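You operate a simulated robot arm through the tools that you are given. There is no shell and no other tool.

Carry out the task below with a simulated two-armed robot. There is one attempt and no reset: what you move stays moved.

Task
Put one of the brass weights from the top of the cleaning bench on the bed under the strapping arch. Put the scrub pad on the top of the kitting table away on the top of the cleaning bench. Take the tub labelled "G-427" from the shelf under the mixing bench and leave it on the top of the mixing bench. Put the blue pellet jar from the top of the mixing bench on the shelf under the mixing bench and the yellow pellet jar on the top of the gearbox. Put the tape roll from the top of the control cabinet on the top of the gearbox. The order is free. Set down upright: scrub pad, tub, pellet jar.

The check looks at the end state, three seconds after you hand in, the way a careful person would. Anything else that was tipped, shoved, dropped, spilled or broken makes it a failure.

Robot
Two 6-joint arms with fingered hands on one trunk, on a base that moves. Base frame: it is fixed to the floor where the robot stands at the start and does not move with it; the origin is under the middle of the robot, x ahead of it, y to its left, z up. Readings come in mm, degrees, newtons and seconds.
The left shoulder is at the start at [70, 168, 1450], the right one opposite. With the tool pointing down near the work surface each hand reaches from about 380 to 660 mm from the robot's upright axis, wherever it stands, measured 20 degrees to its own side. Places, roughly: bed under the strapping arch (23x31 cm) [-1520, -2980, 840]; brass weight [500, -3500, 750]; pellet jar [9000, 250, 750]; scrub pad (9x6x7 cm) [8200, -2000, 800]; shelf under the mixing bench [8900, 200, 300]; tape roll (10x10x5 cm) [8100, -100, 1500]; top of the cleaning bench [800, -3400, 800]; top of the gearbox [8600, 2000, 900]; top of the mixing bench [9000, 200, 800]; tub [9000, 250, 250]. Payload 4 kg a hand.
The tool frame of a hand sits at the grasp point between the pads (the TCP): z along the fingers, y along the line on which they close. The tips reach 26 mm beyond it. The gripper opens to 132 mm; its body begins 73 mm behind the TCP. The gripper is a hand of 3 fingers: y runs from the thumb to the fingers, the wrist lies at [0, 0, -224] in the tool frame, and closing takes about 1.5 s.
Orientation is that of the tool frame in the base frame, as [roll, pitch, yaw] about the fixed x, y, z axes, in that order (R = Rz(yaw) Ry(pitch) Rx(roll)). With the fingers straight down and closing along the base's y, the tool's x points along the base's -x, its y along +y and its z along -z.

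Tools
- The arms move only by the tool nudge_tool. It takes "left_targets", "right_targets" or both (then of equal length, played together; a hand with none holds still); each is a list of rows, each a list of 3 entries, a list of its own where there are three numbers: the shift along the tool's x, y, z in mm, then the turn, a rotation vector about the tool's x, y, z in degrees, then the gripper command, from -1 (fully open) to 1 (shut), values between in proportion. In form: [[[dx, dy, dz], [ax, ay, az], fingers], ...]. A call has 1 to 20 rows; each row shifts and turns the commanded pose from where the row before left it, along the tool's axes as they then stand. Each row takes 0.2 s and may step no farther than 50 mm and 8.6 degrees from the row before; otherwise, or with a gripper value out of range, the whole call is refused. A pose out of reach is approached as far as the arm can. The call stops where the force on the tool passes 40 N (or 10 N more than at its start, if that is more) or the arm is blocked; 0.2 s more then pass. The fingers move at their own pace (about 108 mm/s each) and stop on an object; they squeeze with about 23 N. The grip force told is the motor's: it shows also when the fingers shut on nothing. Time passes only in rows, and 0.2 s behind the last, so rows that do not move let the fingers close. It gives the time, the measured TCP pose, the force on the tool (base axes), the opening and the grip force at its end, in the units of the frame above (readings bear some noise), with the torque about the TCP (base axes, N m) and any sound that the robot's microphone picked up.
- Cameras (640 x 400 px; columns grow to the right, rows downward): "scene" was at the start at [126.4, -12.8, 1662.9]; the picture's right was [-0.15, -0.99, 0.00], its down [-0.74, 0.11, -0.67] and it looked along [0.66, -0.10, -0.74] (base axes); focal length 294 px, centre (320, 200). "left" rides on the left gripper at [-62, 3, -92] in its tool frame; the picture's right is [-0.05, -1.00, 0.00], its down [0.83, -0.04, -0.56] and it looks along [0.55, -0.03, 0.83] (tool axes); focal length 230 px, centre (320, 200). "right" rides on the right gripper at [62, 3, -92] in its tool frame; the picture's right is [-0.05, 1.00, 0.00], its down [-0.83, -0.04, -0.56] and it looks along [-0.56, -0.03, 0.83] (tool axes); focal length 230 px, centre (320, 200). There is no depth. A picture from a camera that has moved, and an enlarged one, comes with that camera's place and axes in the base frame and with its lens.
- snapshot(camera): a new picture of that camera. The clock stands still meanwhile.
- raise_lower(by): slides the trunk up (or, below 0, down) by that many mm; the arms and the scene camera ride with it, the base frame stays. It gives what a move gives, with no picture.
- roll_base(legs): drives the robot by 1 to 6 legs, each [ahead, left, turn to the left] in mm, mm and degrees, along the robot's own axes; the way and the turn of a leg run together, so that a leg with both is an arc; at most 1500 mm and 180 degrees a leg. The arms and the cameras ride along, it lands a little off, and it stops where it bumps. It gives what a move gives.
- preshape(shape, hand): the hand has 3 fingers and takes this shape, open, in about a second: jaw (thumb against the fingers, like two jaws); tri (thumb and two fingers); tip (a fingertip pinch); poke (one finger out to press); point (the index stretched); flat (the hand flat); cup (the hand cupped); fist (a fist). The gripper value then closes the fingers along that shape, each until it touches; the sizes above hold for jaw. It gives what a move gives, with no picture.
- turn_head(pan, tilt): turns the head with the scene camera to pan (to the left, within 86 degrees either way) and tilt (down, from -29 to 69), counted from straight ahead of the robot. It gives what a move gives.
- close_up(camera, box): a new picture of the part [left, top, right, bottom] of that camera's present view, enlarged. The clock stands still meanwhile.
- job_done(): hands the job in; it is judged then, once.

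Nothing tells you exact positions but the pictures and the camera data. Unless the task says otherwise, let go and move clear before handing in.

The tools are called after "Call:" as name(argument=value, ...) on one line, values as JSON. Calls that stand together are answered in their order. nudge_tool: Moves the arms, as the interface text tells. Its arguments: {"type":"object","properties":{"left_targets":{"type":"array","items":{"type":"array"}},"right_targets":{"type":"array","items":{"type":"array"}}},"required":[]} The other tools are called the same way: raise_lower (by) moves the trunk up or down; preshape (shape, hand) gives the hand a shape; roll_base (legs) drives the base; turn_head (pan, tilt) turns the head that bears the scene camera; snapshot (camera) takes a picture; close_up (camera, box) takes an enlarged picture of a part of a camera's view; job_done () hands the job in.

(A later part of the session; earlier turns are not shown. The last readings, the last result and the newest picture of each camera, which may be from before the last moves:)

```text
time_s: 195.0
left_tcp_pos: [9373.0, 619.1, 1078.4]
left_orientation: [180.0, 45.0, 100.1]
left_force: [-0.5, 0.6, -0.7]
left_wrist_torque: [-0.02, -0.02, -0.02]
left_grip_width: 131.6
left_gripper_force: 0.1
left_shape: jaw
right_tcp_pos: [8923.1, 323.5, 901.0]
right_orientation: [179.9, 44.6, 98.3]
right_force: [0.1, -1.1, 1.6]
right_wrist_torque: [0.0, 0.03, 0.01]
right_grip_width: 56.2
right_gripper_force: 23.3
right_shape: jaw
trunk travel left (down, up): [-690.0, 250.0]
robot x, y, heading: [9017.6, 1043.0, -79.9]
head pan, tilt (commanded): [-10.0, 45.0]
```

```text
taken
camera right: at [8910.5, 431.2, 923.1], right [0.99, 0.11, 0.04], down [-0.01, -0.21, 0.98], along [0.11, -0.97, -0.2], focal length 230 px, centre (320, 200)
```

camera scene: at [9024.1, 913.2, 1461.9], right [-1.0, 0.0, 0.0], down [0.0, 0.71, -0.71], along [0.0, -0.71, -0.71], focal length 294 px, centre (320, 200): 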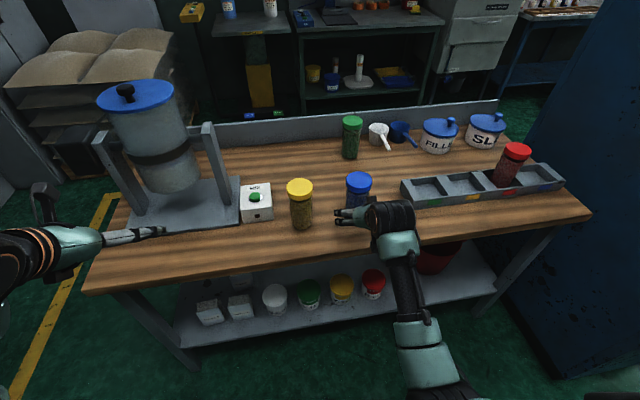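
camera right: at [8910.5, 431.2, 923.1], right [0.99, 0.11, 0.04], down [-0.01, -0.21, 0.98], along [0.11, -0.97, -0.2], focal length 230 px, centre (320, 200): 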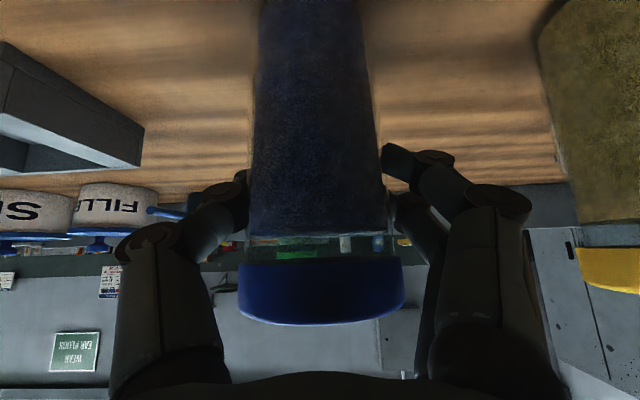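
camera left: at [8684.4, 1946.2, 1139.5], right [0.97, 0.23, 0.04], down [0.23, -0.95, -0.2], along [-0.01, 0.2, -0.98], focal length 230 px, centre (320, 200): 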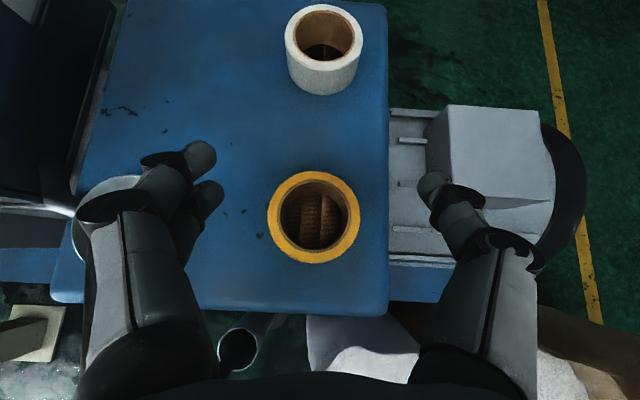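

Gripped (56 mm, 23 N). I lift it straight up and check that it hangs upright.

Call:
nudge_tool(right_targets=[[[-10.5, 0, -10.7], [0, 0, 0], 0.5], [[-21, 0, -21.3], [0, 0, 0], 0.5], [[-28, 0, -28.4], [0, 0, 0], 0.5], [[-28, 0, -28.4], [0, 0, 0], 0.5], [[0, 0, 0], [0, 0, 0], 0.5]])

Call:
snapshot(camera="right")

Call:
snapshot(camera="scene")

```text
time_s: 196.2
left_tcp_pos: [9372.1, 619.7, 1079.2]
left_orientation: [-180.0, 45.0, 99.9]
left_force: [-0.3, 0.3, 0.6]
left_wrist_torque: [0.03, 0.02, 0.02]
left_grip_width: 131.7
left_gripper_force: 0.1
left_shape: jaw
right_tcp_pos: [8922.1, 323.3, 1024.5]
right_orientation: [180.0, 44.5, 98.3]
right_force: [0.0, 1.5, -3.6]
right_wrist_torque: [-0.01, 0.02, -0.05]
right_grip_width: 56.2
right_gripper_force: 23.0
right_shape: jaw
trunk travel left (down, up): [-690.0, 250.0]
robot x, y, heading: [9016.1, 1043.2, -80.1]
head pan, tilt (commanded): [-10.0, 45.0]
```

```text
taken
camera right: at [8910.1, 430.4, 1046.9], right [0.99, 0.11, 0.04], down [-0.01, -0.21, 0.98], along [0.11, -0.97, -0.21], focal length 230 px, centre (320, 200)
```

right: 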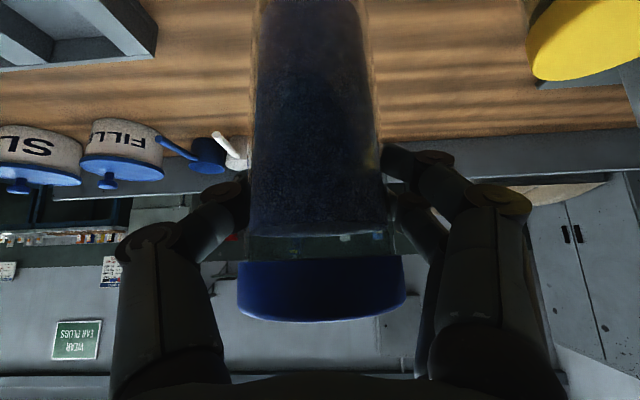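

```text
taken
camera scene: at [9023.9, 911.6, 1461.7], right [-1.0, 0.0, 0.0], down [0.0, 0.71, -0.71], along [0.0, -0.71, -0.71], focal length 294 px, centre (320, 200)
```

scene: 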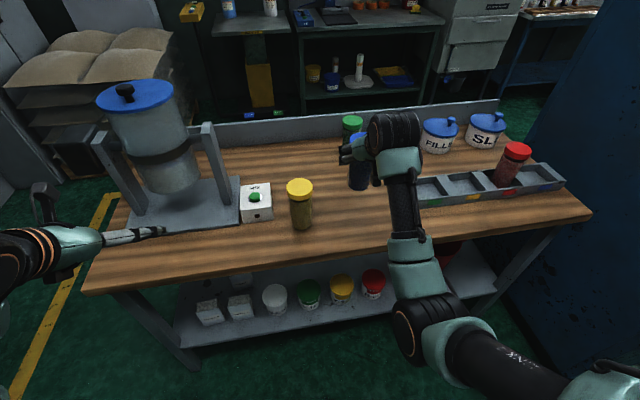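

The jar hangs upright. I pull it back from the bench, back off and slide right so the left hand can later reach the G-427 tub on the shelf.

Call:
nudge_tool(right_targets=[[[35.5, 0, -35], [0, 0, 0], 0.5], [[35.5, 0, -35], [0, 0, 0], 0.5], [[35.5, 0, -35], [0, 0, 0], 0.5], [[35.5, 0, -35], [0, 0, 0], 0.5], [[0, 0, 0], [0, 0, 0], 0.5]])

Call:
roll_base(legs=[[-113, -279, 0]])

Call:
snapshot(camera="scene")

```text
time_s: 197.6
left_tcp_pos: [9373.9, 618.9, 1078.2]
left_orientation: [179.9, 45.0, 100.0]
left_force: [0.8, 0.0, 0.0]
left_wrist_torque: [0.01, 0.01, 0.01]
left_grip_width: 131.9
left_gripper_force: 0.0
left_shape: jaw
right_tcp_pos: [8865.0, 512.5, 1029.0]
right_orientation: [-171.1, 45.1, 103.9]
right_force: [0.5, 0.2, -3.9]
right_wrist_torque: [0.03, -0.01, 0.01]
right_grip_width: 56.3
right_gripper_force: 22.9
right_shape: jaw
trunk travel left (down, up): [-690.0, 250.0]
robot x, y, heading: [9017.0, 1045.6, -80.2]
head pan, tilt (commanded): [-10.0, 45.0]
stopped in row 5 (right hand): the arm was blocked; the commanded pose is now the measured one
```

```text
time_s: 199.6
left_tcp_pos: [9077.9, 682.5, 1078.4]
left_orientation: [-179.8, 45.0, 99.9]
left_force: [0.9, 0.7, -0.4]
left_wrist_torque: [0.01, 0.0, 0.02]
left_grip_width: 131.9
left_gripper_force: 0.1
left_shape: jaw
right_tcp_pos: [8569.4, 574.6, 1030.1]
right_orientation: [-171.2, 45.2, 103.6]
right_force: [0.3, 0.4, -2.9]
right_wrist_torque: [-0.03, -0.01, -0.03]
right_grip_width: 56.0
right_gripper_force: 23.2
right_shape: jaw
trunk travel left (down, up): [-690.0, 250.0]
robot x, y, heading: [8720.3, 1109.1, -80.0]
head pan, tilt (commanded): [-10.0, 45.0]
```

```text
taken
camera scene: at [8729.9, 975.5, 1461.7], right [-1.0, 0.0, 0.0], down [0.0, 0.71, -0.71], along [0.0, -0.71, -0.71], focal length 294 px, centre (320, 200)
```

scene: 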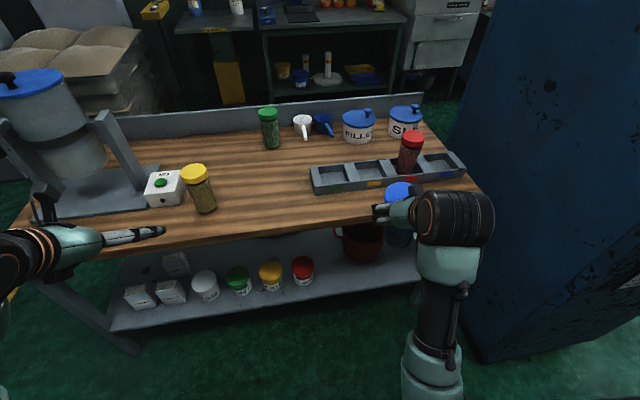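

The right arm hit its inner limit and tilted the jar a little; I push it slightly forward and level it, then lower the trunk.

Call:
nudge_tool(right_targets=[[[-21, 0, 21], [0, 0, 0], 0.5], [[-14, 0, 14], [-4.5, 0, 0], 0.5], [[0, 0, 0], [-4.4, 0, 0], 0.5], [[0, 0, 0], [0, 0, 0], 0.5]])

Call:
raise_lower(by=-395)

Call:
snapshot(camera="scene")

Call:
snapshot(camera="right")

```text
time_s: 200.6
left_tcp_pos: [9078.6, 682.4, 1078.1]
left_orientation: [-179.9, 45.0, 100.0]
left_force: [-0.1, -0.4, -0.7]
left_wrist_torque: [0.0, 0.02, 0.03]
left_grip_width: 132.0
left_gripper_force: 0.0
left_shape: jaw
right_tcp_pos: [8576.4, 525.9, 1029.7]
right_orientation: [-180.0, 45.2, 103.6]
right_force: [-0.5, -0.1, -3.2]
right_wrist_torque: [-0.01, -0.01, -0.01]
right_grip_width: 55.7
right_gripper_force: 23.2
right_shape: jaw
trunk travel left (down, up): [-690.0, 250.0]
robot x, y, heading: [8723.2, 1107.3, -80.0]
head pan, tilt (commanded): [-10.0, 45.0]
```

```text
time_s: 204.4
left_tcp_pos: [9077.9, 682.6, 685.7]
left_orientation: [179.9, 44.9, 100.0]
left_force: [1.3, -0.6, -0.6]
left_wrist_torque: [-0.01, 0.01, 0.01]
left_grip_width: 132.1
left_gripper_force: 0.1
left_shape: jaw
right_tcp_pos: [8574.8, 525.7, 635.8]
right_orientation: [179.9, 45.2, 103.5]
right_force: [-0.1, -0.6, -3.1]
right_wrist_torque: [-0.03, 0.01, 0.0]
right_grip_width: 56.0
right_gripper_force: 22.4
right_shape: jaw
trunk travel left (down, up): [-295.0, 645.0]
robot x, y, heading: [8723.1, 1111.6, -79.9]
head pan, tilt (commanded): [-10.0, 45.0]
```

```text
taken
camera scene: at [8729.3, 975.8, 1066.8], right [-1.0, 0.0, 0.0], down [0.0, 0.71, -0.71], along [0.0, -0.71, -0.71], focal length 294 px, centre (320, 200)
```

scene: 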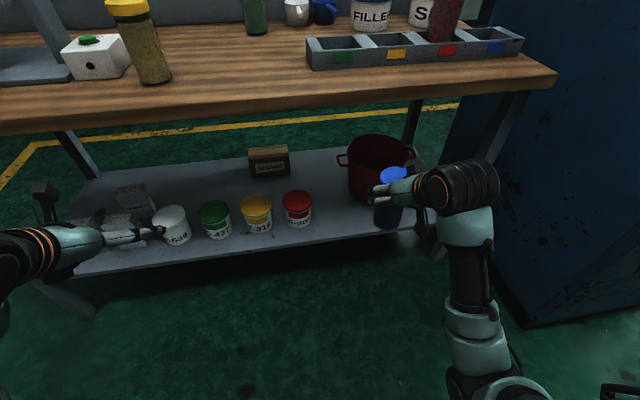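

```text
taken
camera right: at [8553.6, 632.5, 656.4], right [0.98, 0.2, 0.04], down [0.0, -0.2, 0.98], along [0.2, -0.96, -0.19], focal length 230 px, centre (320, 200)
```

right: 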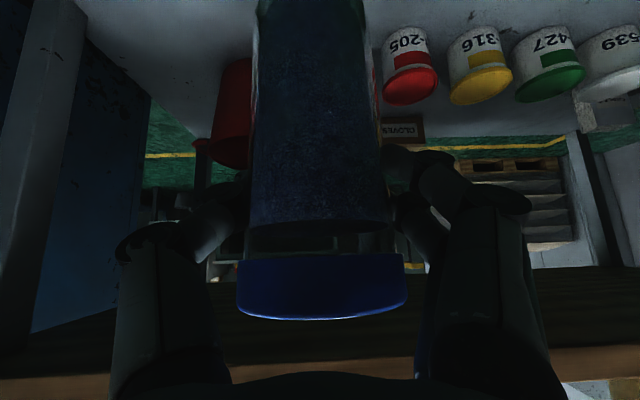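

There is free shelf space between the red tub and the bucket (around [8672, 275]), so I can set the blue jar there directly. I lower both hands in front of the bench first.

Call:
nudge_tool(left_targets=[[[23.3, 0, 23.4], [0, 0, 0], -1], [[23.3, 0, 23.4], [0, 0, 0], -1], [[23.3, 0, 23.4], [0, 0, 0], -1], [[23.3, 0, 23.4], [0, 0, 0], -1], [[23.3, 0, 23.4], [0, 0, 0], -1], [[23.3, 0, 23.4], [0, 0, 0], -1]], right_targets=[[[27.9, 0, 27.7], [0, 0, 0], 0.5], [[27.9, 0, 27.7], [0, 0, 0], 0.5], [[27.9, 0, 27.7], [0, 0, 0], 0.5], [[27.9, 0, 27.7], [0, 0, 0], 0.5], [[27.9, 0, 27.7], [0, 0, 0], 0.5], [[27.9, 0, 27.7], [0, 0, 0], 0.5]])

Call:
snapshot(camera="scene")

Call:
snapshot(camera="right")

```text
time_s: 205.8
left_tcp_pos: [9077.3, 682.3, 486.8]
left_orientation: [-180.0, 45.2, 99.9]
left_force: [0.0, 0.4, 0.5]
left_wrist_torque: [0.03, 0.02, 0.02]
left_grip_width: 131.8
left_gripper_force: 0.0
left_shape: jaw
right_tcp_pos: [8577.9, 526.6, 398.7]
right_orientation: [179.9, 45.4, 103.6]
right_force: [0.1, -0.6, -2.9]
right_wrist_torque: [0.0, -0.02, -0.01]
right_grip_width: 56.1
right_gripper_force: 23.0
right_shape: jaw
trunk travel left (down, up): [-295.0, 645.0]
robot x, y, heading: [8724.5, 1107.0, -80.4]
head pan, tilt (commanded): [-10.0, 45.0]
```

```text
taken
camera scene: at [8729.3, 975.7, 1066.8], right [-1.0, 0.0, 0.0], down [0.0, 0.71, -0.71], along [0.0, -0.71, -0.71], focal length 294 px, centre (320, 200)
```

scene: 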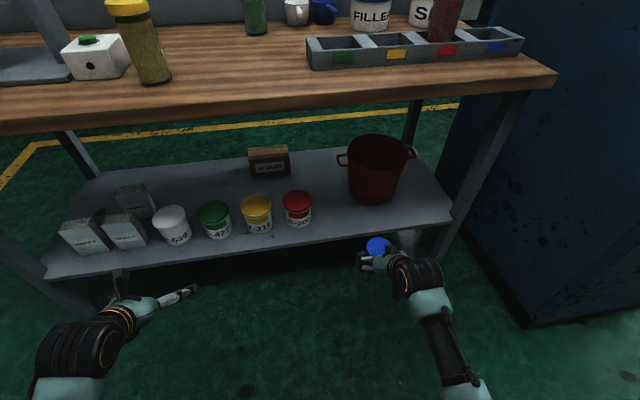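

```text
taken
camera right: at [8555.1, 633.3, 419.7], right [0.98, 0.2, 0.04], down [0.0, -0.19, 0.98], along [0.2, -0.96, -0.19], focal length 230 px, centre (320, 200)
```

right: 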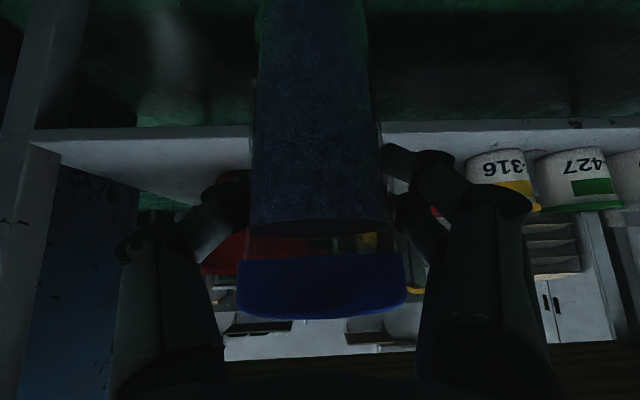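

Call:
close_up(camera="scene", box=[200, 120, 480, 290])

```text
2.29 times, centred on (340, 205) of scene
camera zoom: at [8729.3, 975.7, 1066.8], right [-1.0, 0.0, 0.0], down [0.0, 0.71, -0.71], along [0.0, -0.71, -0.71], focal length 672 px, centre (274, 189)
```

zoom: 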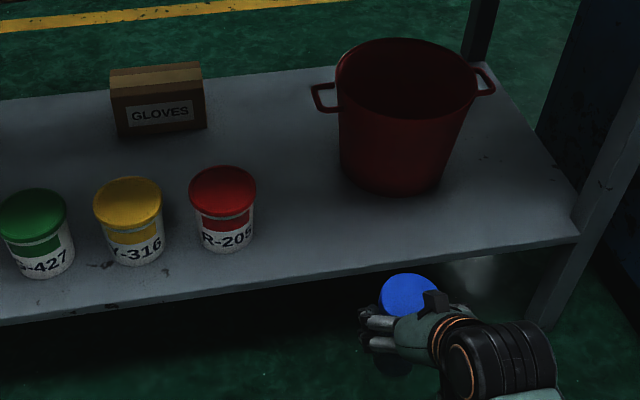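

I drive 160 mm closer with the jar held above shelf height.

Call:
roll_base(legs=[[160, 0, 0]])

Call:
snapshot(camera="scene")

```text
time_s: 207.2
left_tcp_pos: [9105.8, 523.8, 485.6]
left_orientation: [180.0, 44.9, 99.9]
left_force: [0.7, 0.1, -0.3]
left_wrist_torque: [-0.02, -0.01, 0.0]
left_grip_width: 132.1
left_gripper_force: 0.1
left_shape: jaw
right_tcp_pos: [8604.5, 367.1, 397.2]
right_orientation: [180.0, 45.2, 103.6]
right_force: [0.0, 0.8, -3.0]
right_wrist_torque: [0.01, -0.01, 0.04]
right_grip_width: 56.1
right_gripper_force: 22.9
right_shape: jaw
trunk travel left (down, up): [-295.0, 645.0]
robot x, y, heading: [8749.9, 947.7, -80.2]
head pan, tilt (commanded): [-10.0, 45.0]
```

```text
taken
camera scene: at [8757.1, 817.3, 1066.6], right [-1.0, 0.0, 0.0], down [0.0, 0.71, -0.71], along [0.0, -0.71, -0.71], focal length 294 px, centre (320, 200)
```

scene: 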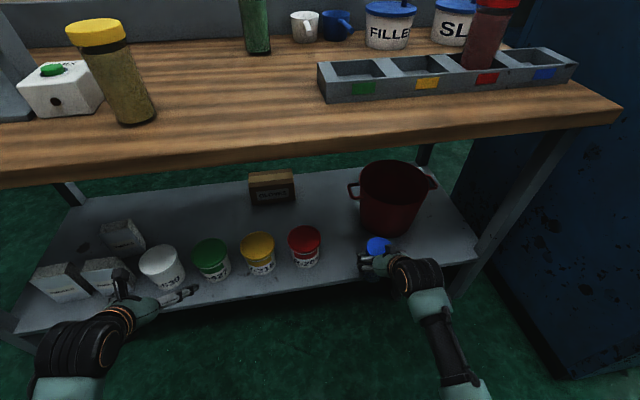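

Call:
nudge_tool(right_targets=[[[0, 41, 0], [0, 0, 0], 0.5], [[-25.9, 0, 26], [0, 0, 0], 0.5], [[-25.9, 0, 26], [0, 0, 0], 0.5], [[-25.9, 0, 26], [0, 0, 0], 0.5], [[0, 0, 0], [0, 0, 0], 0.5]])

Call:
close_up(camera="scene", box=[200, 160, 480, 320])

Call:
snapshot(camera="right")

```text
time_s: 208.4
left_tcp_pos: [9106.7, 523.2, 485.8]
left_orientation: [-180.0, 44.9, 100.0]
left_force: [-0.5, 0.6, 1.1]
left_wrist_torque: [0.04, -0.03, 0.01]
left_grip_width: 131.8
left_gripper_force: 0.0
left_shape: jaw
right_tcp_pos: [8671.5, 269.9, 398.6]
right_orientation: [179.8, 45.2, 103.6]
right_force: [-1.1, -0.2, -2.9]
right_wrist_torque: [0.05, -0.03, -0.02]
right_grip_width: 55.9
right_gripper_force: 22.5
right_shape: jaw
trunk travel left (down, up): [-295.0, 645.0]
robot x, y, heading: [8749.3, 946.6, -80.1]
head pan, tilt (commanded): [-10.0, 45.0]
```

```text
2.29 times, centred on (340, 240) of scene
camera zoom: at [8757.1, 817.7, 1066.7], right [-1.0, 0.0, 0.0], down [0.0, 0.71, -0.71], along [0.0, -0.71, -0.71], focal length 672 px, centre (274, 109)
```

zoom: 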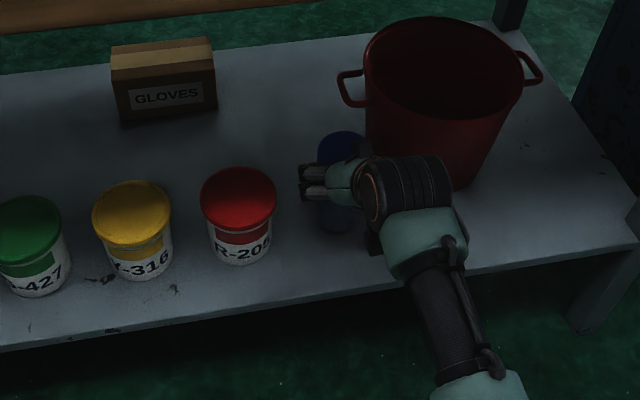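

```text
taken
camera right: at [8649.6, 377.5, 420.6], right [0.98, 0.2, 0.04], down [0.0, -0.2, 0.98], along [0.2, -0.96, -0.19], focal length 230 px, centre (320, 200)
```

right: 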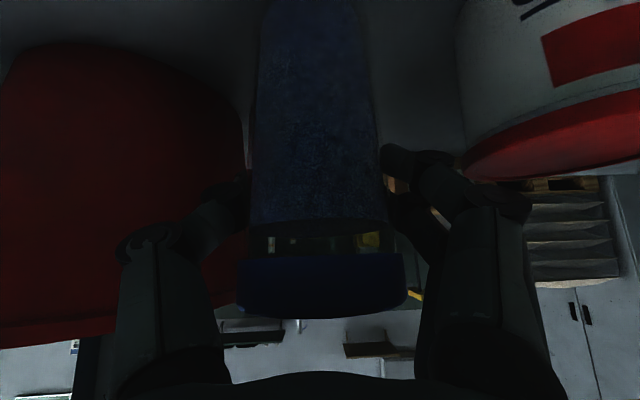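

The jar is above the free spot, clear of the red tub and the bucket. I lower it toward the shelf.

Call:
nudge_tool(right_targets=[[[17.7, -2, 17.6], [0, 0, 0], 0.5], [[17.7, 0, 17.6], [0, 0, 0], 0.5], [[0, 0, 0], [0, 0, 0], 0.5]])

Call:
nudge_tool(right_targets=[[[2.8, 0, 2.8], [0, 0, 0], 0.5], [[0, 0, 0], [0, 0, 0], 0.5]])

Call:
nudge_tool(right_targets=[[[2.8, 0, 2.8], [0, 0, 0], 0.5], [[0, 0, 0], [0, 0, 0], 0.5]])

Call:
close_up(camera="scene", box=[260, 180, 440, 300])

```text
time_s: 209.2
left_tcp_pos: [9106.1, 526.0, 487.5]
left_orientation: [-179.8, 45.2, 100.2]
left_force: [0.2, 0.0, 0.7]
left_wrist_torque: [-0.02, 0.04, -0.05]
left_grip_width: 132.0
left_gripper_force: 0.0
left_shape: jaw
right_tcp_pos: [8671.6, 266.2, 361.5]
right_orientation: [179.9, 46.6, 103.6]
right_force: [3.0, -9.2, 28.4]
right_wrist_torque: [-0.29, -0.12, 0.01]
right_grip_width: 54.5
right_gripper_force: 23.0
right_shape: jaw
trunk travel left (down, up): [-295.0, 645.0]
robot x, y, heading: [8752.2, 948.6, -79.9]
head pan, tilt (commanded): [-10.0, 45.0]
```

```text
time_s: 209.8
left_tcp_pos: [9107.0, 525.8, 487.3]
left_orientation: [-179.9, 45.3, 100.0]
left_force: [0.6, 0.3, -0.1]
left_wrist_torque: [-0.02, -0.02, 0.02]
left_grip_width: 131.8
left_gripper_force: 0.0
left_shape: jaw
right_tcp_pos: [8670.7, 265.7, 359.0]
right_orientation: [-180.0, 46.8, 103.7]
right_force: [3.3, -8.5, 31.1]
right_wrist_torque: [-0.33, -0.19, -0.04]
right_grip_width: 54.0
right_gripper_force: 23.0
right_shape: jaw
trunk travel left (down, up): [-295.0, 645.0]
robot x, y, heading: [8747.7, 948.1, -80.2]
head pan, tilt (commanded): [-10.0, 45.0]
```

```text
time_s: 210.4
left_tcp_pos: [9106.3, 526.2, 487.1]
left_orientation: [-179.9, 45.2, 100.0]
left_force: [0.0, 0.3, 0.1]
left_wrist_torque: [0.02, 0.0, 0.05]
left_grip_width: 131.7
left_gripper_force: 0.1
left_shape: jaw
right_tcp_pos: [8671.3, 268.2, 350.2]
right_orientation: [-180.0, 46.2, 103.7]
right_force: [2.3, -7.7, 24.6]
right_wrist_torque: [-0.24, -0.07, -0.03]
right_grip_width: 53.0
right_gripper_force: 22.8
right_shape: jaw
trunk travel left (down, up): [-295.0, 645.0]
robot x, y, heading: [8748.8, 946.4, -80.3]
head pan, tilt (commanded): [-10.0, 45.0]
```

```text
3.33 times, centred on (350, 240) of scene
camera zoom: at [8757.6, 821.0, 1067.1], right [-1.0, 0.0, 0.0], down [0.0, 0.7, -0.71], along [0.0, -0.71, -0.7], focal length 980 px, centre (220, 67)
```

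zoom: 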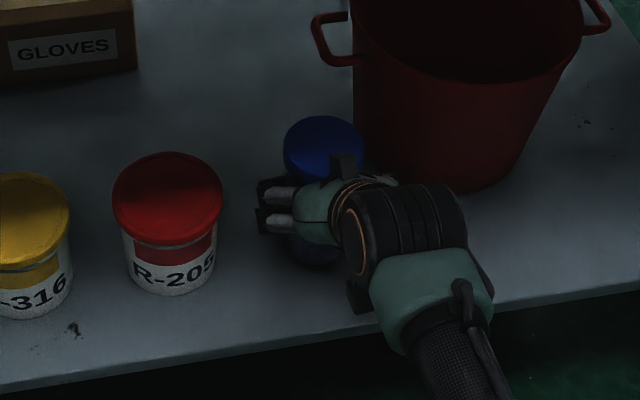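

The jar touched down earlier than expected (shelf top about z 277) and the fingers slid a little on it. I relieve the pressure before opening.

Call:
nudge_tool(right_targets=[[[-3, 0, -3], [0, 0, 0], 0.5], [[-2.5, 0, -2.5], [0, 0, 0], 0.5], [[0, 0, 0], [0, 0, 0], 0.5]])

Call:
snapshot(camera="right")

```text
time_s: 211.2
left_tcp_pos: [9105.9, 525.5, 487.1]
left_orientation: [-179.9, 45.1, 100.0]
left_force: [-0.1, -0.1, 0.6]
left_wrist_torque: [0.02, 0.0, 0.0]
left_grip_width: 132.0
left_gripper_force: 0.0
left_shape: jaw
right_tcp_pos: [8670.1, 271.5, 350.4]
right_orientation: [-180.0, 45.4, 103.8]
right_force: [0.1, -4.8, 11.6]
right_wrist_torque: [-0.13, 0.03, 0.0]
right_grip_width: 53.0
right_gripper_force: 22.5
right_shape: jaw
trunk travel left (down, up): [-295.0, 645.0]
robot x, y, heading: [8752.5, 947.6, -79.9]
head pan, tilt (commanded): [-10.0, 45.0]
```

```text
taken
camera right: at [8647.1, 377.9, 371.5], right [0.98, 0.2, 0.04], down [0.0, -0.19, 0.98], along [0.2, -0.96, -0.19], focal length 230 px, centre (320, 200)
```

right: 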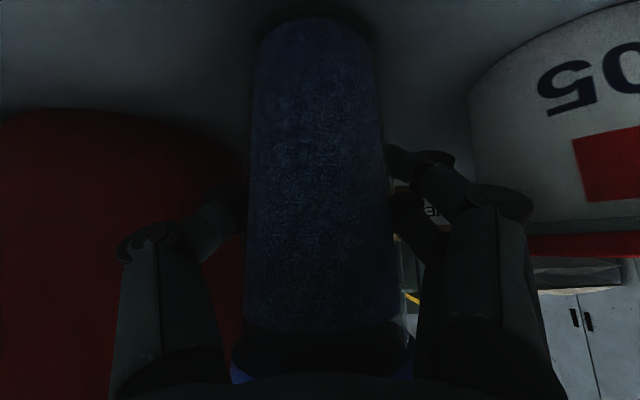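

Call:
nudge_tool(right_targets=[[[-2.5, 0, -2.5], [0, 0, 0], 0.5], [[0, 0, 0], [0, 0, 0], 0.0], [[0, 0, 0], [0, 0, 0], -0.2], [[0, 0, 0], [0, 0, 0], -0.2], [[0, 0, 0], [0, 0, 0], -0.2]])

Call:
snapshot(camera="right")

Call:
close_up(camera="scene", box=[260, 180, 440, 300])

```text
time_s: 212.4
left_tcp_pos: [9105.7, 524.3, 486.9]
left_orientation: [180.0, 45.0, 100.0]
left_force: [-0.4, -0.7, 0.4]
left_wrist_torque: [0.0, 0.0, 0.02]
left_grip_width: 131.9
left_gripper_force: 0.0
left_shape: jaw
right_tcp_pos: [8669.9, 270.5, 352.4]
right_orientation: [-180.0, 45.2, 103.5]
right_force: [-1.0, 0.8, -1.0]
right_wrist_torque: [-0.03, 0.01, 0.02]
right_grip_width: 78.6
right_gripper_force: 0.0
right_shape: jaw
trunk travel left (down, up): [-295.0, 645.0]
robot x, y, heading: [8750.5, 947.4, -80.3]
head pan, tilt (commanded): [-10.0, 45.0]
```

```text
taken
camera right: at [8647.1, 378.0, 373.9], right [0.98, 0.2, 0.04], down [0.0, -0.2, 0.98], along [0.2, -0.96, -0.19], focal length 230 px, centre (320, 200)
```

right: 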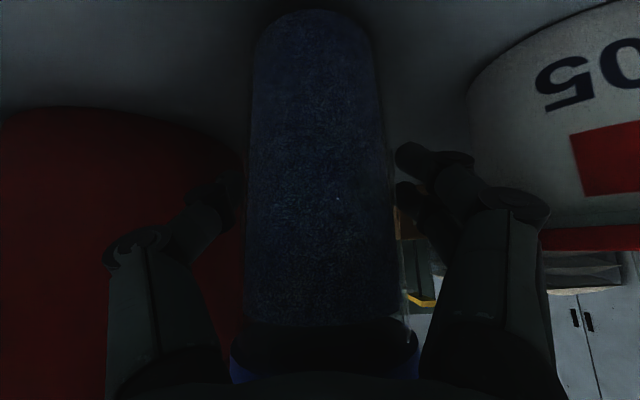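

```text
3.33 times, centred on (350, 240) of scene
camera zoom: at [8757.1, 818.1, 1066.8], right [-1.0, 0.0, 0.0], down [0.0, 0.71, -0.71], along [0.0, -0.71, -0.71], focal length 980 px, centre (220, 67)
```

zoom: 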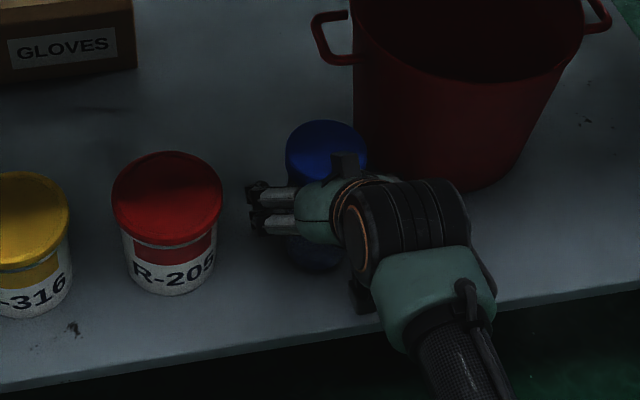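

Released, jar upright. I withdraw the hand straight back and look.

Call:
nudge_tool(right_targets=[[[14.1, 0, -14.2], [0, 0, 0], -0.2], [[28.2, 0, -28.4], [0, 0, 0], -0.2], [[28.2, 0, -28.4], [0, 0, 0], -0.2], [[28.2, 0, -28.4], [0, 0, 0], -0.2], [[0, 0, 0], [0, 0, 0], -0.2]])

Call:
snapshot(camera="right")

Call:
snapshot(camera="scene")

```text
time_s: 213.6
left_tcp_pos: [9105.8, 524.8, 487.2]
left_orientation: [180.0, 45.0, 99.9]
left_force: [0.5, -0.3, -0.5]
left_wrist_torque: [-0.03, -0.01, 0.0]
left_grip_width: 131.9
left_gripper_force: 0.1
left_shape: jaw
right_tcp_pos: [8637.2, 407.4, 352.4]
right_orientation: [179.8, 45.3, 103.6]
right_force: [0.6, -0.6, 0.2]
right_wrist_torque: [0.02, -0.01, -0.01]
right_grip_width: 78.8
right_gripper_force: 0.0
right_shape: jaw
trunk travel left (down, up): [-295.0, 645.0]
robot x, y, heading: [8750.7, 951.1, -80.2]
head pan, tilt (commanded): [-10.0, 45.0]
```

```text
taken
camera right: at [8614.0, 514.5, 374.0], right [0.98, 0.2, 0.04], down [0.0, -0.2, 0.98], along [0.2, -0.96, -0.19], focal length 230 px, centre (320, 200)
```

right: 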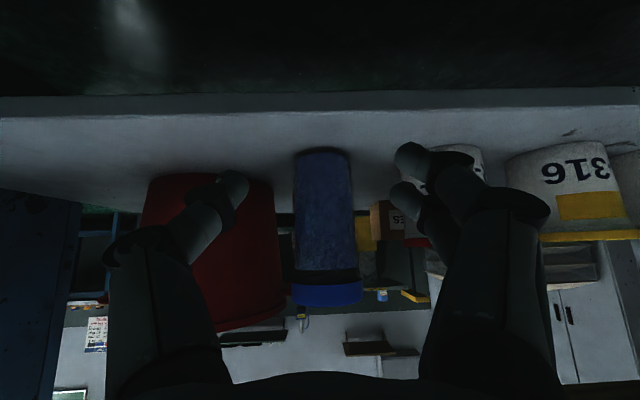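

```text
taken
camera scene: at [8757.1, 818.2, 1066.8], right [-1.0, 0.0, 0.0], down [0.0, 0.71, -0.71], along [0.0, -0.71, -0.71], focal length 294 px, centre (320, 200)
```

scene: 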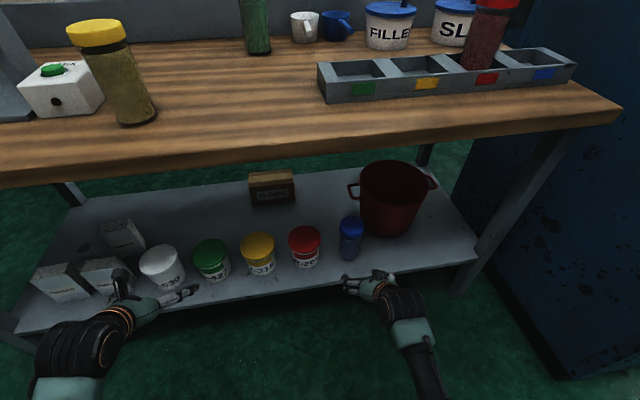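

The blue jar stands upright on the shelf. I raise the right hand out of the way and back off so that I can turn the left hand downward for the tub.

Call:
nudge_tool(right_targets=[[[-29.8, 0, -29.6], [0, 0, 0], -0.2], [[-29.8, 0, -29.6], [0, 0, 0], -0.5], [[-29.8, 0, -29.6], [0, 0, 0], -1], [[-29.8, 0, -29.6], [0, 0, 0], -1]])

Call:
roll_base(legs=[[-160, 0, 0]])

Call:
nudge_tool(left_targets=[[[-11, -26, 38], [0, 0, 0], -1], [[-11, -26, 38], [0, 0, 0], -1], [[-11, -25, 38], [0, 0, 0], -1], [[0, 0, 0], [0, 7.5, 0], -1], [[0, 0, 0], [0, 7.5, 0], -1], [[0, 0, 0], [0, 7.5, 0], -1], [[0, 0, 0], [0, 7.5, 0], -1], [[0, 0, 0], [0, 7.5, 0], -1], [[0, 0, 0], [0, 7.5, 0], -1]])

```text
time_s: 214.6
left_tcp_pos: [9106.0, 524.0, 485.9]
left_orientation: [179.9, 45.1, 100.0]
left_force: [-0.4, 1.2, -0.1]
left_wrist_torque: [0.01, 0.0, 0.01]
left_grip_width: 132.0
left_gripper_force: 0.0
left_shape: jaw
right_tcp_pos: [8635.6, 408.3, 522.1]
right_orientation: [179.9, 45.1, 103.6]
right_force: [0.9, -0.4, 0.2]
right_wrist_torque: [-0.02, 0.03, 0.0]
right_grip_width: 131.8
right_gripper_force: 0.0
right_shape: jaw
trunk travel left (down, up): [-295.0, 645.0]
robot x, y, heading: [8748.9, 947.2, -80.0]
head pan, tilt (commanded): [-10.0, 45.0]
```

```text
time_s: 216.0
left_tcp_pos: [9079.2, 680.7, 486.3]
left_orientation: [-179.9, 45.0, 100.0]
left_force: [0.6, 0.6, -0.3]
left_wrist_torque: [-0.02, -0.01, 0.05]
left_grip_width: 131.9
left_gripper_force: 0.0
left_shape: jaw
right_tcp_pos: [8609.4, 562.7, 521.8]
right_orientation: [179.9, 45.4, 103.7]
right_force: [0.3, -0.7, -0.3]
right_wrist_torque: [0.01, 0.0, 0.03]
right_grip_width: 132.0
right_gripper_force: 0.0
right_shape: jaw
trunk travel left (down, up): [-295.0, 645.0]
robot x, y, heading: [8722.6, 1105.7, -80.2]
head pan, tilt (commanded): [-10.0, 45.0]
```

```text
time_s: 218.0
left_tcp_pos: [9020.7, 563.7, 429.1]
left_orientation: [180.0, -0.1, 100.0]
left_force: [0.6, 0.3, 0.4]
left_wrist_torque: [-0.01, -0.02, 0.02]
left_grip_width: 132.3
left_gripper_force: 0.1
left_shape: jaw
right_tcp_pos: [8609.1, 562.9, 521.7]
right_orientation: [179.9, 45.3, 103.6]
right_force: [0.4, 0.1, -0.2]
right_wrist_torque: [-0.02, -0.01, -0.05]
right_grip_width: 131.8
right_gripper_force: 0.1
right_shape: jaw
trunk travel left (down, up): [-295.0, 645.0]
robot x, y, heading: [8721.7, 1105.1, -79.9]
head pan, tilt (commanded): [-10.0, 45.0]
```

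The left hand points straight down now. I turn it 90° about its axis so it closes front-to-back, keeping clear of the neighbouring tubs.

Call:
nudge_tool(left_targets=[[[0, 0, 0], [0, 0, 8.2], -1], [[0, 0, 0], [0, 0, 8.2], -1], [[0, 0, 0], [0, 0, 8.2], -1], [[0, 0, 0], [0, 0, 8.2], -1], [[0, 0, 0], [0, 0, 8.2], -1], [[0, 0, 0], [0, 0, 8.2], -1], [[0, 0, 0], [0, 0, 8.2], -1], [[0, 0, 0], [0, 0, 8.2], -1], [[0, 0, 0], [0, 0, 8.2], -1], [[0, 0, 0], [0, 0, 8.2], -1], [[0, 0, 0], [0, 0, 8.0], -1]])

Call:
snapshot(camera="left")

Call:
turn_head(pan=25, tilt=45)

Call:
snapshot(camera="scene")

```text
time_s: 220.4
left_tcp_pos: [9019.9, 563.8, 428.9]
left_orientation: [-180.0, 0.0, 9.8]
left_force: [0.6, 0.8, -0.1]
left_wrist_torque: [-0.03, 0.04, 0.01]
left_grip_width: 131.9
left_gripper_force: 0.0
left_shape: jaw
right_tcp_pos: [8608.8, 562.6, 522.0]
right_orientation: [179.9, 45.4, 103.6]
right_force: [0.5, -0.4, 0.2]
right_wrist_torque: [-0.01, 0.0, -0.02]
right_grip_width: 131.8
right_gripper_force: 0.0
right_shape: jaw
trunk travel left (down, up): [-295.0, 645.0]
robot x, y, heading: [8722.7, 1105.0, -80.2]
head pan, tilt (commanded): [-10.0, 45.0]
```

```text
taken
camera left: at [8961.6, 550.5, 520.6], right [-0.22, 0.98, 0.0], down [0.81, 0.18, 0.55], along [0.54, 0.12, -0.83], focal length 230 px, centre (320, 200)
```

left: 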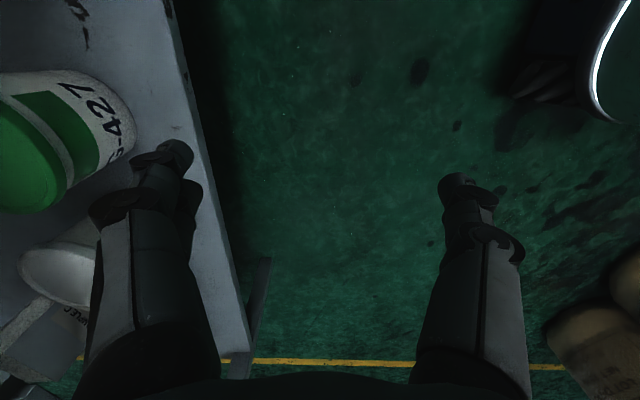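

```text
time_s: 221.4
left_tcp_pos: [9021.4, 564.5, 429.4]
left_orientation: [180.0, 0.0, 10.0]
left_force: [0.7, -0.2, 0.1]
left_wrist_torque: [-0.01, 0.01, 0.0]
left_grip_width: 131.9
left_gripper_force: 0.2
left_shape: jaw
right_tcp_pos: [8608.1, 562.9, 521.7]
right_orientation: [180.0, 45.3, 103.5]
right_force: [-0.5, 0.4, -0.7]
right_wrist_torque: [0.01, -0.01, 0.0]
right_grip_width: 131.8
right_gripper_force: 0.0
right_shape: jaw
trunk travel left (down, up): [-295.0, 645.0]
robot x, y, heading: [8722.1, 1106.1, -80.2]
head pan, tilt (commanded): [25.0, 45.0]
```

```text
taken
camera scene: at [8776.6, 987.8, 1066.8], right [-0.82, -0.57, 0.0], down [-0.4, 0.58, -0.71], along [0.4, -0.58, -0.71], focal length 294 px, centre (320, 200)
```

scene: 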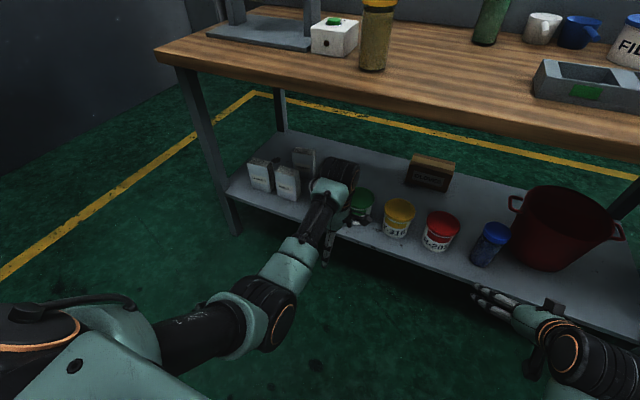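

Hand is aligned with the G-427 tub laterally; it is about 254 mm short. I drive in partway under the bench top and check.

Call:
nudge_tool(left_targets=[[[0, 0, -10], [0, 0, 0], -1]])

Call:
roll_base(legs=[[150, 0, 0]])

Call:
snapshot(camera="left")

Call:
snapshot(camera="scene")

```text
time_s: 221.8
left_tcp_pos: [9021.4, 564.3, 439.4]
left_orientation: [-180.0, 0.0, 9.9]
left_force: [-0.3, -0.3, 0.3]
left_wrist_torque: [0.0, 0.0, -0.04]
left_grip_width: 131.7
left_gripper_force: 0.1
left_shape: jaw
right_tcp_pos: [8609.1, 563.9, 522.4]
right_orientation: [180.0, 45.3, 103.6]
right_force: [-1.1, -0.1, -0.5]
right_wrist_torque: [-0.03, -0.01, 0.05]
right_grip_width: 132.0
right_gripper_force: 0.1
right_shape: jaw
trunk travel left (down, up): [-295.0, 645.0]
robot x, y, heading: [8721.8, 1105.0, -80.1]
head pan, tilt (commanded): [25.0, 45.0]
```

```text
time_s: 223.2
left_tcp_pos: [9046.1, 416.5, 437.6]
left_orientation: [-180.0, 0.0, 9.8]
left_force: [0.0, -0.5, 0.1]
left_wrist_torque: [0.01, 0.01, -0.04]
left_grip_width: 132.1
left_gripper_force: 0.1
left_shape: jaw
right_tcp_pos: [8635.1, 414.6, 521.3]
right_orientation: [179.9, 45.2, 103.7]
right_force: [0.4, -0.1, 0.2]
right_wrist_torque: [0.02, -0.01, 0.02]
right_grip_width: 131.9
right_gripper_force: 0.0
right_shape: jaw
trunk travel left (down, up): [-295.0, 645.0]
robot x, y, heading: [8750.5, 960.3, -80.1]
head pan, tilt (commanded): [25.0, 45.0]
```

```text
taken
camera left: at [8986.8, 402.7, 530.1], right [-0.22, 0.97, 0.0], down [0.81, 0.19, 0.55], along [0.54, 0.12, -0.83], focal length 230 px, centre (320, 200)
```

left: 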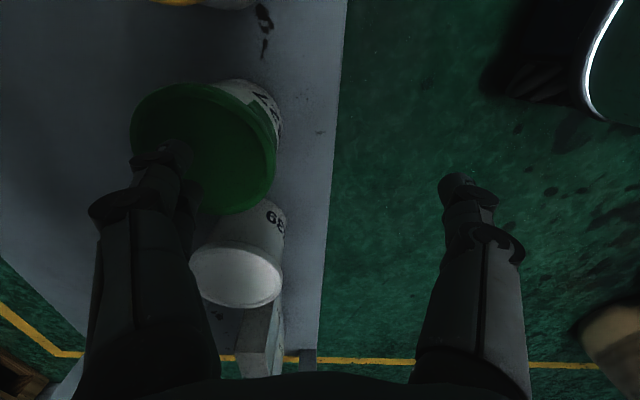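

```text
taken
camera scene: at [8802.4, 840.1, 1066.7], right [-0.82, -0.57, 0.0], down [-0.4, 0.58, -0.71], along [0.4, -0.58, -0.71], focal length 294 px, centre (320, 200)
```

scene: 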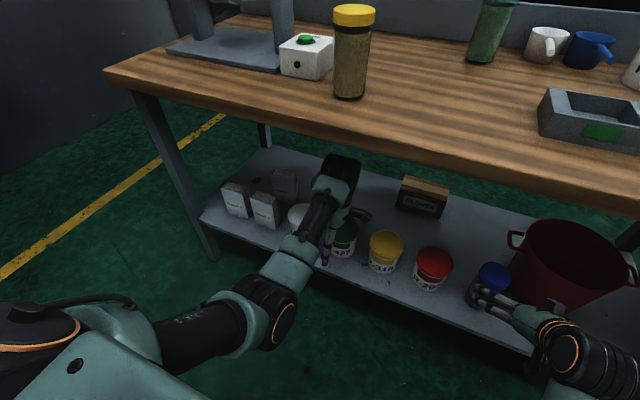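

The tub centre comes out at about [9068, 326], lid top about z 363. I drive the last 93 mm and nudge 6 mm left.

Call:
roll_base(legs=[[93, 0, 0]])

Call:
nudge_tool(left_targets=[[[6, 0, 0], [0, 0, 0], -1], [[0, 0, 0], [0, 0, 0], -1]])

Call:
snapshot(camera="left")

Call:
snapshot(camera="scene")

```text
time_s: 224.3
left_tcp_pos: [9061.8, 323.8, 438.2]
left_orientation: [-180.0, 0.0, 10.0]
left_force: [-0.2, -0.6, 0.0]
left_wrist_torque: [0.03, 0.01, -0.01]
left_grip_width: 131.8
left_gripper_force: 0.0
left_shape: jaw
right_tcp_pos: [8649.6, 323.6, 522.4]
right_orientation: [179.9, 45.2, 103.6]
right_force: [0.0, 0.5, -0.3]
right_wrist_torque: [0.0, 0.05, 0.01]
right_grip_width: 131.8
right_gripper_force: 0.1
right_shape: jaw
trunk travel left (down, up): [-295.0, 645.0]
robot x, y, heading: [8763.3, 869.3, -80.3]
head pan, tilt (commanded): [25.0, 45.0]
```

```text
time_s: 224.9
left_tcp_pos: [9068.0, 325.7, 438.9]
left_orientation: [180.0, -0.1, 9.9]
left_force: [0.0, -0.4, 1.1]
left_wrist_torque: [0.02, 0.0, 0.03]
left_grip_width: 131.9
left_gripper_force: 0.0
left_shape: jaw
right_tcp_pos: [8650.1, 323.2, 521.6]
right_orientation: [179.9, 45.2, 103.5]
right_force: [-0.5, -1.5, 0.4]
right_wrist_torque: [-0.01, 0.02, -0.01]
right_grip_width: 131.9
right_gripper_force: 0.1
right_shape: jaw
trunk travel left (down, up): [-295.0, 645.0]
robot x, y, heading: [8766.9, 862.4, -79.9]
head pan, tilt (commanded): [25.0, 45.0]
```

```text
taken
camera left: at [9009.0, 312.4, 530.6], right [-0.22, 0.97, 0.0], down [0.81, 0.19, 0.55], along [0.54, 0.12, -0.83], focal length 230 px, centre (320, 200)
```

left: 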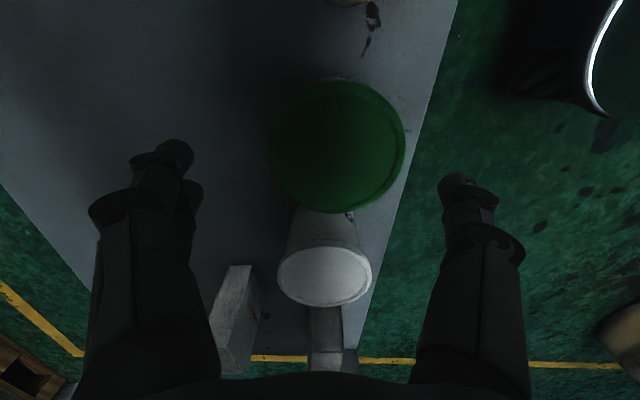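

```text
taken
camera scene: at [8818.3, 748.9, 1066.8], right [-0.82, -0.57, 0.0], down [-0.4, 0.58, -0.71], along [0.4, -0.58, -0.71], focal length 294 px, centre (320, 200)
```

scene: 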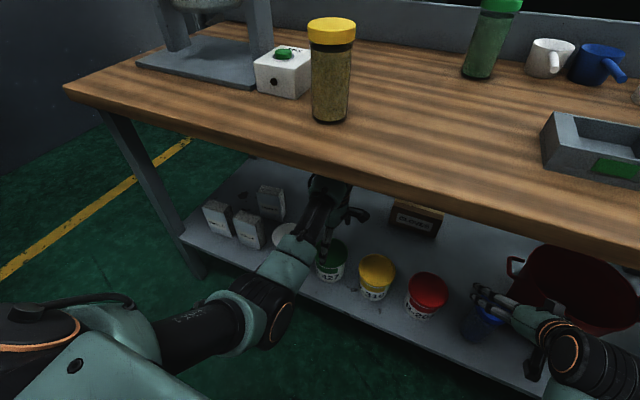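

The lid centre is about 12 mm nearer to me than the hand axis. I correct that and lower the open hand halfway around the tub.

Call:
nudge_tool(left_targets=[[[1, -12, 0], [0, 0, 0], -1], [[0, 0, 28], [0, 0, 0], -1], [[0, 0, 28], [0, 0, 0], -1], [[0, 0, 0], [0, 0, 0], -1]])

Call:
snapshot(camera="left")

Call:
close_up(camera="scene", box=[250, 170, 420, 310])

```text
time_s: 225.9
left_tcp_pos: [9067.2, 338.0, 383.0]
left_orientation: [179.9, 0.0, 9.8]
left_force: [-0.4, 0.0, -0.2]
left_wrist_torque: [0.03, 0.02, 0.04]
left_grip_width: 131.9
left_gripper_force: 0.1
left_shape: jaw
right_tcp_pos: [8650.6, 323.9, 521.5]
right_orientation: [179.9, 45.3, 103.6]
right_force: [0.2, 0.1, 0.6]
right_wrist_torque: [0.02, 0.0, 0.02]
right_grip_width: 132.0
right_gripper_force: 0.1
right_shape: jaw
trunk travel left (down, up): [-295.0, 645.0]
robot x, y, heading: [8766.5, 862.1, -80.5]
head pan, tilt (commanded): [25.0, 45.0]
```

```text
taken
camera left: at [9006.9, 324.3, 474.5], right [-0.22, 0.97, 0.0], down [0.81, 0.19, 0.55], along [0.54, 0.12, -0.83], focal length 230 px, centre (320, 200)
```

left: 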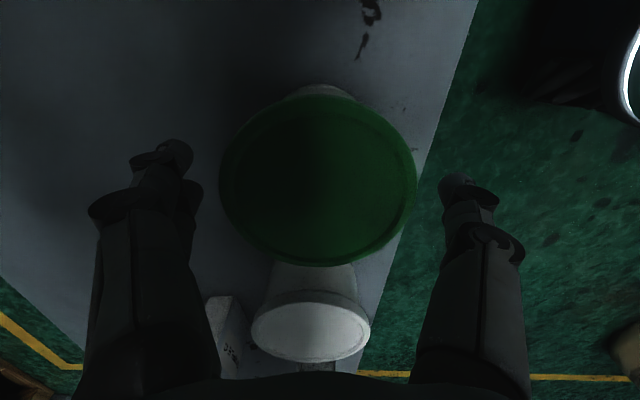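

```text
2.86 times, centred on (335, 240) of scene
camera zoom: at [8818.3, 748.9, 1066.8], right [-0.82, -0.57, 0.0], down [-0.4, 0.58, -0.71], along [0.4, -0.58, -0.71], focal length 840 px, centre (277, 86)
```

zoom: 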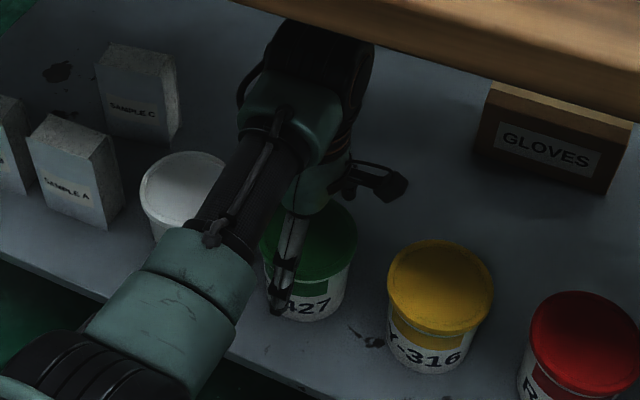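

Nicely centred. I lower the rest of the way and close on the tub.

Call:
nudge_tool(left_targets=[[[0, 0, 28], [0, 0, 0], -1], [[0, 0, 28], [0, 0, 0], -1], [[0, 0, 0], [0, 0, 0], -1]])

Call:
snapshot(camera="left")

```text
time_s: 226.5
left_tcp_pos: [9068.7, 332.5, 342.4]
left_orientation: [179.3, 0.0, 9.9]
left_force: [-2.2, 8.4, 24.4]
left_wrist_torque: [0.36, 0.02, 0.07]
left_grip_width: 131.2
left_gripper_force: 0.0
left_shape: jaw
right_tcp_pos: [8651.1, 324.9, 523.1]
right_orientation: [179.8, 45.4, 103.7]
right_force: [-0.3, -0.2, 0.4]
right_wrist_torque: [-0.04, -0.04, -0.02]
right_grip_width: 131.6
right_gripper_force: 0.1
right_shape: jaw
trunk travel left (down, up): [-295.0, 645.0]
robot x, y, heading: [8764.9, 867.8, -80.1]
head pan, tilt (commanded): [25.0, 45.0]
stopped in row 3 (left hand): the force on the tool passed its limit at 50 N (the readings are from after the stop); the commanded pose is now the measured one
```

```text
taken
camera left: at [9007.8, 320.9, 434.8], right [-0.22, 0.97, -0.01], down [0.81, 0.19, 0.55], along [0.54, 0.11, -0.83], focal length 230 px, centre (320, 200)
```

left: 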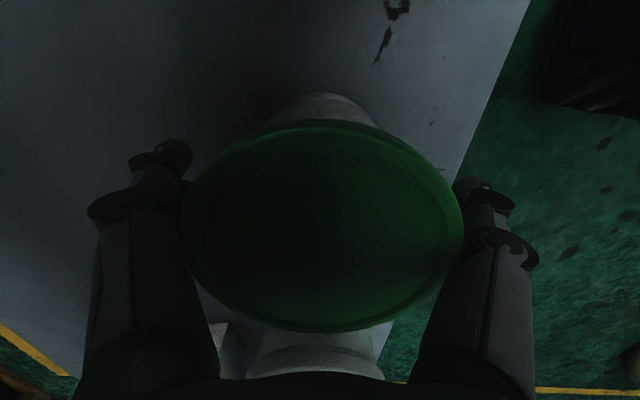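

The knuckles touched the wide lid (it is about 110 mm), so that is as deep as the hand fits. I back up 8 mm and centre again before closing on the lid rim.

Call:
nudge_tool(left_targets=[[[0, 0, -9], [0, 0, 0], -1], [[0, 0, 0], [0, 0, 0], -1]])

Call:
snapshot(camera="left")

Call:
close_up(camera="scene", box=[250, 170, 420, 310])

```text
time_s: 227.1
left_tcp_pos: [9067.5, 335.0, 346.9]
left_orientation: [179.5, 0.1, 9.9]
left_force: [-0.4, 1.5, -0.3]
left_wrist_torque: [-0.02, -0.02, -0.01]
left_grip_width: 131.6
left_gripper_force: 0.2
left_shape: jaw
right_tcp_pos: [8651.1, 323.1, 521.4]
right_orientation: [179.9, 45.2, 103.6]
right_force: [0.0, -0.2, -0.3]
right_wrist_torque: [0.01, 0.0, 0.0]
right_grip_width: 131.8
right_gripper_force: 0.1
right_shape: jaw
trunk travel left (down, up): [-295.0, 645.0]
robot x, y, heading: [8767.1, 867.6, -80.2]
head pan, tilt (commanded): [25.0, 45.0]
```

```text
taken
camera left: at [9008.1, 321.8, 438.2], right [-0.22, 0.97, -0.01], down [0.81, 0.19, 0.55], along [0.54, 0.12, -0.83], focal length 230 px, centre (320, 200)
```

left: 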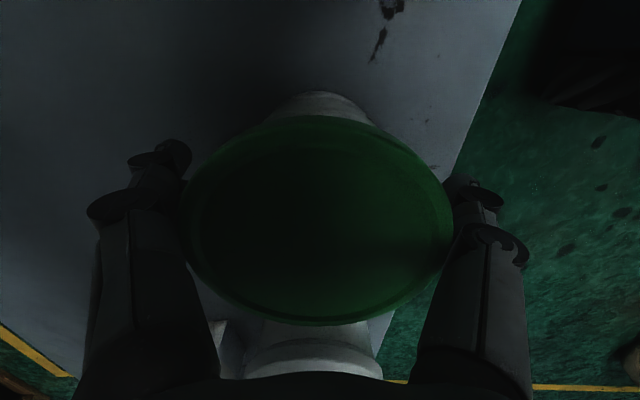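

```text
2.86 times, centred on (335, 240) of scene
camera zoom: at [8818.4, 748.8, 1066.6], right [-0.82, -0.57, 0.0], down [-0.4, 0.58, -0.71], along [0.4, -0.58, -0.71], focal length 840 px, centre (277, 86)
```

zoom: 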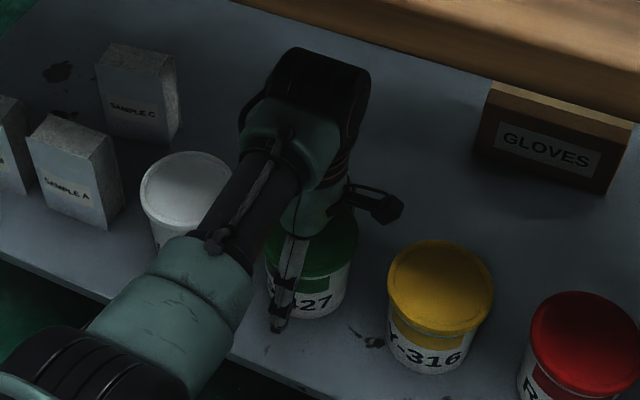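

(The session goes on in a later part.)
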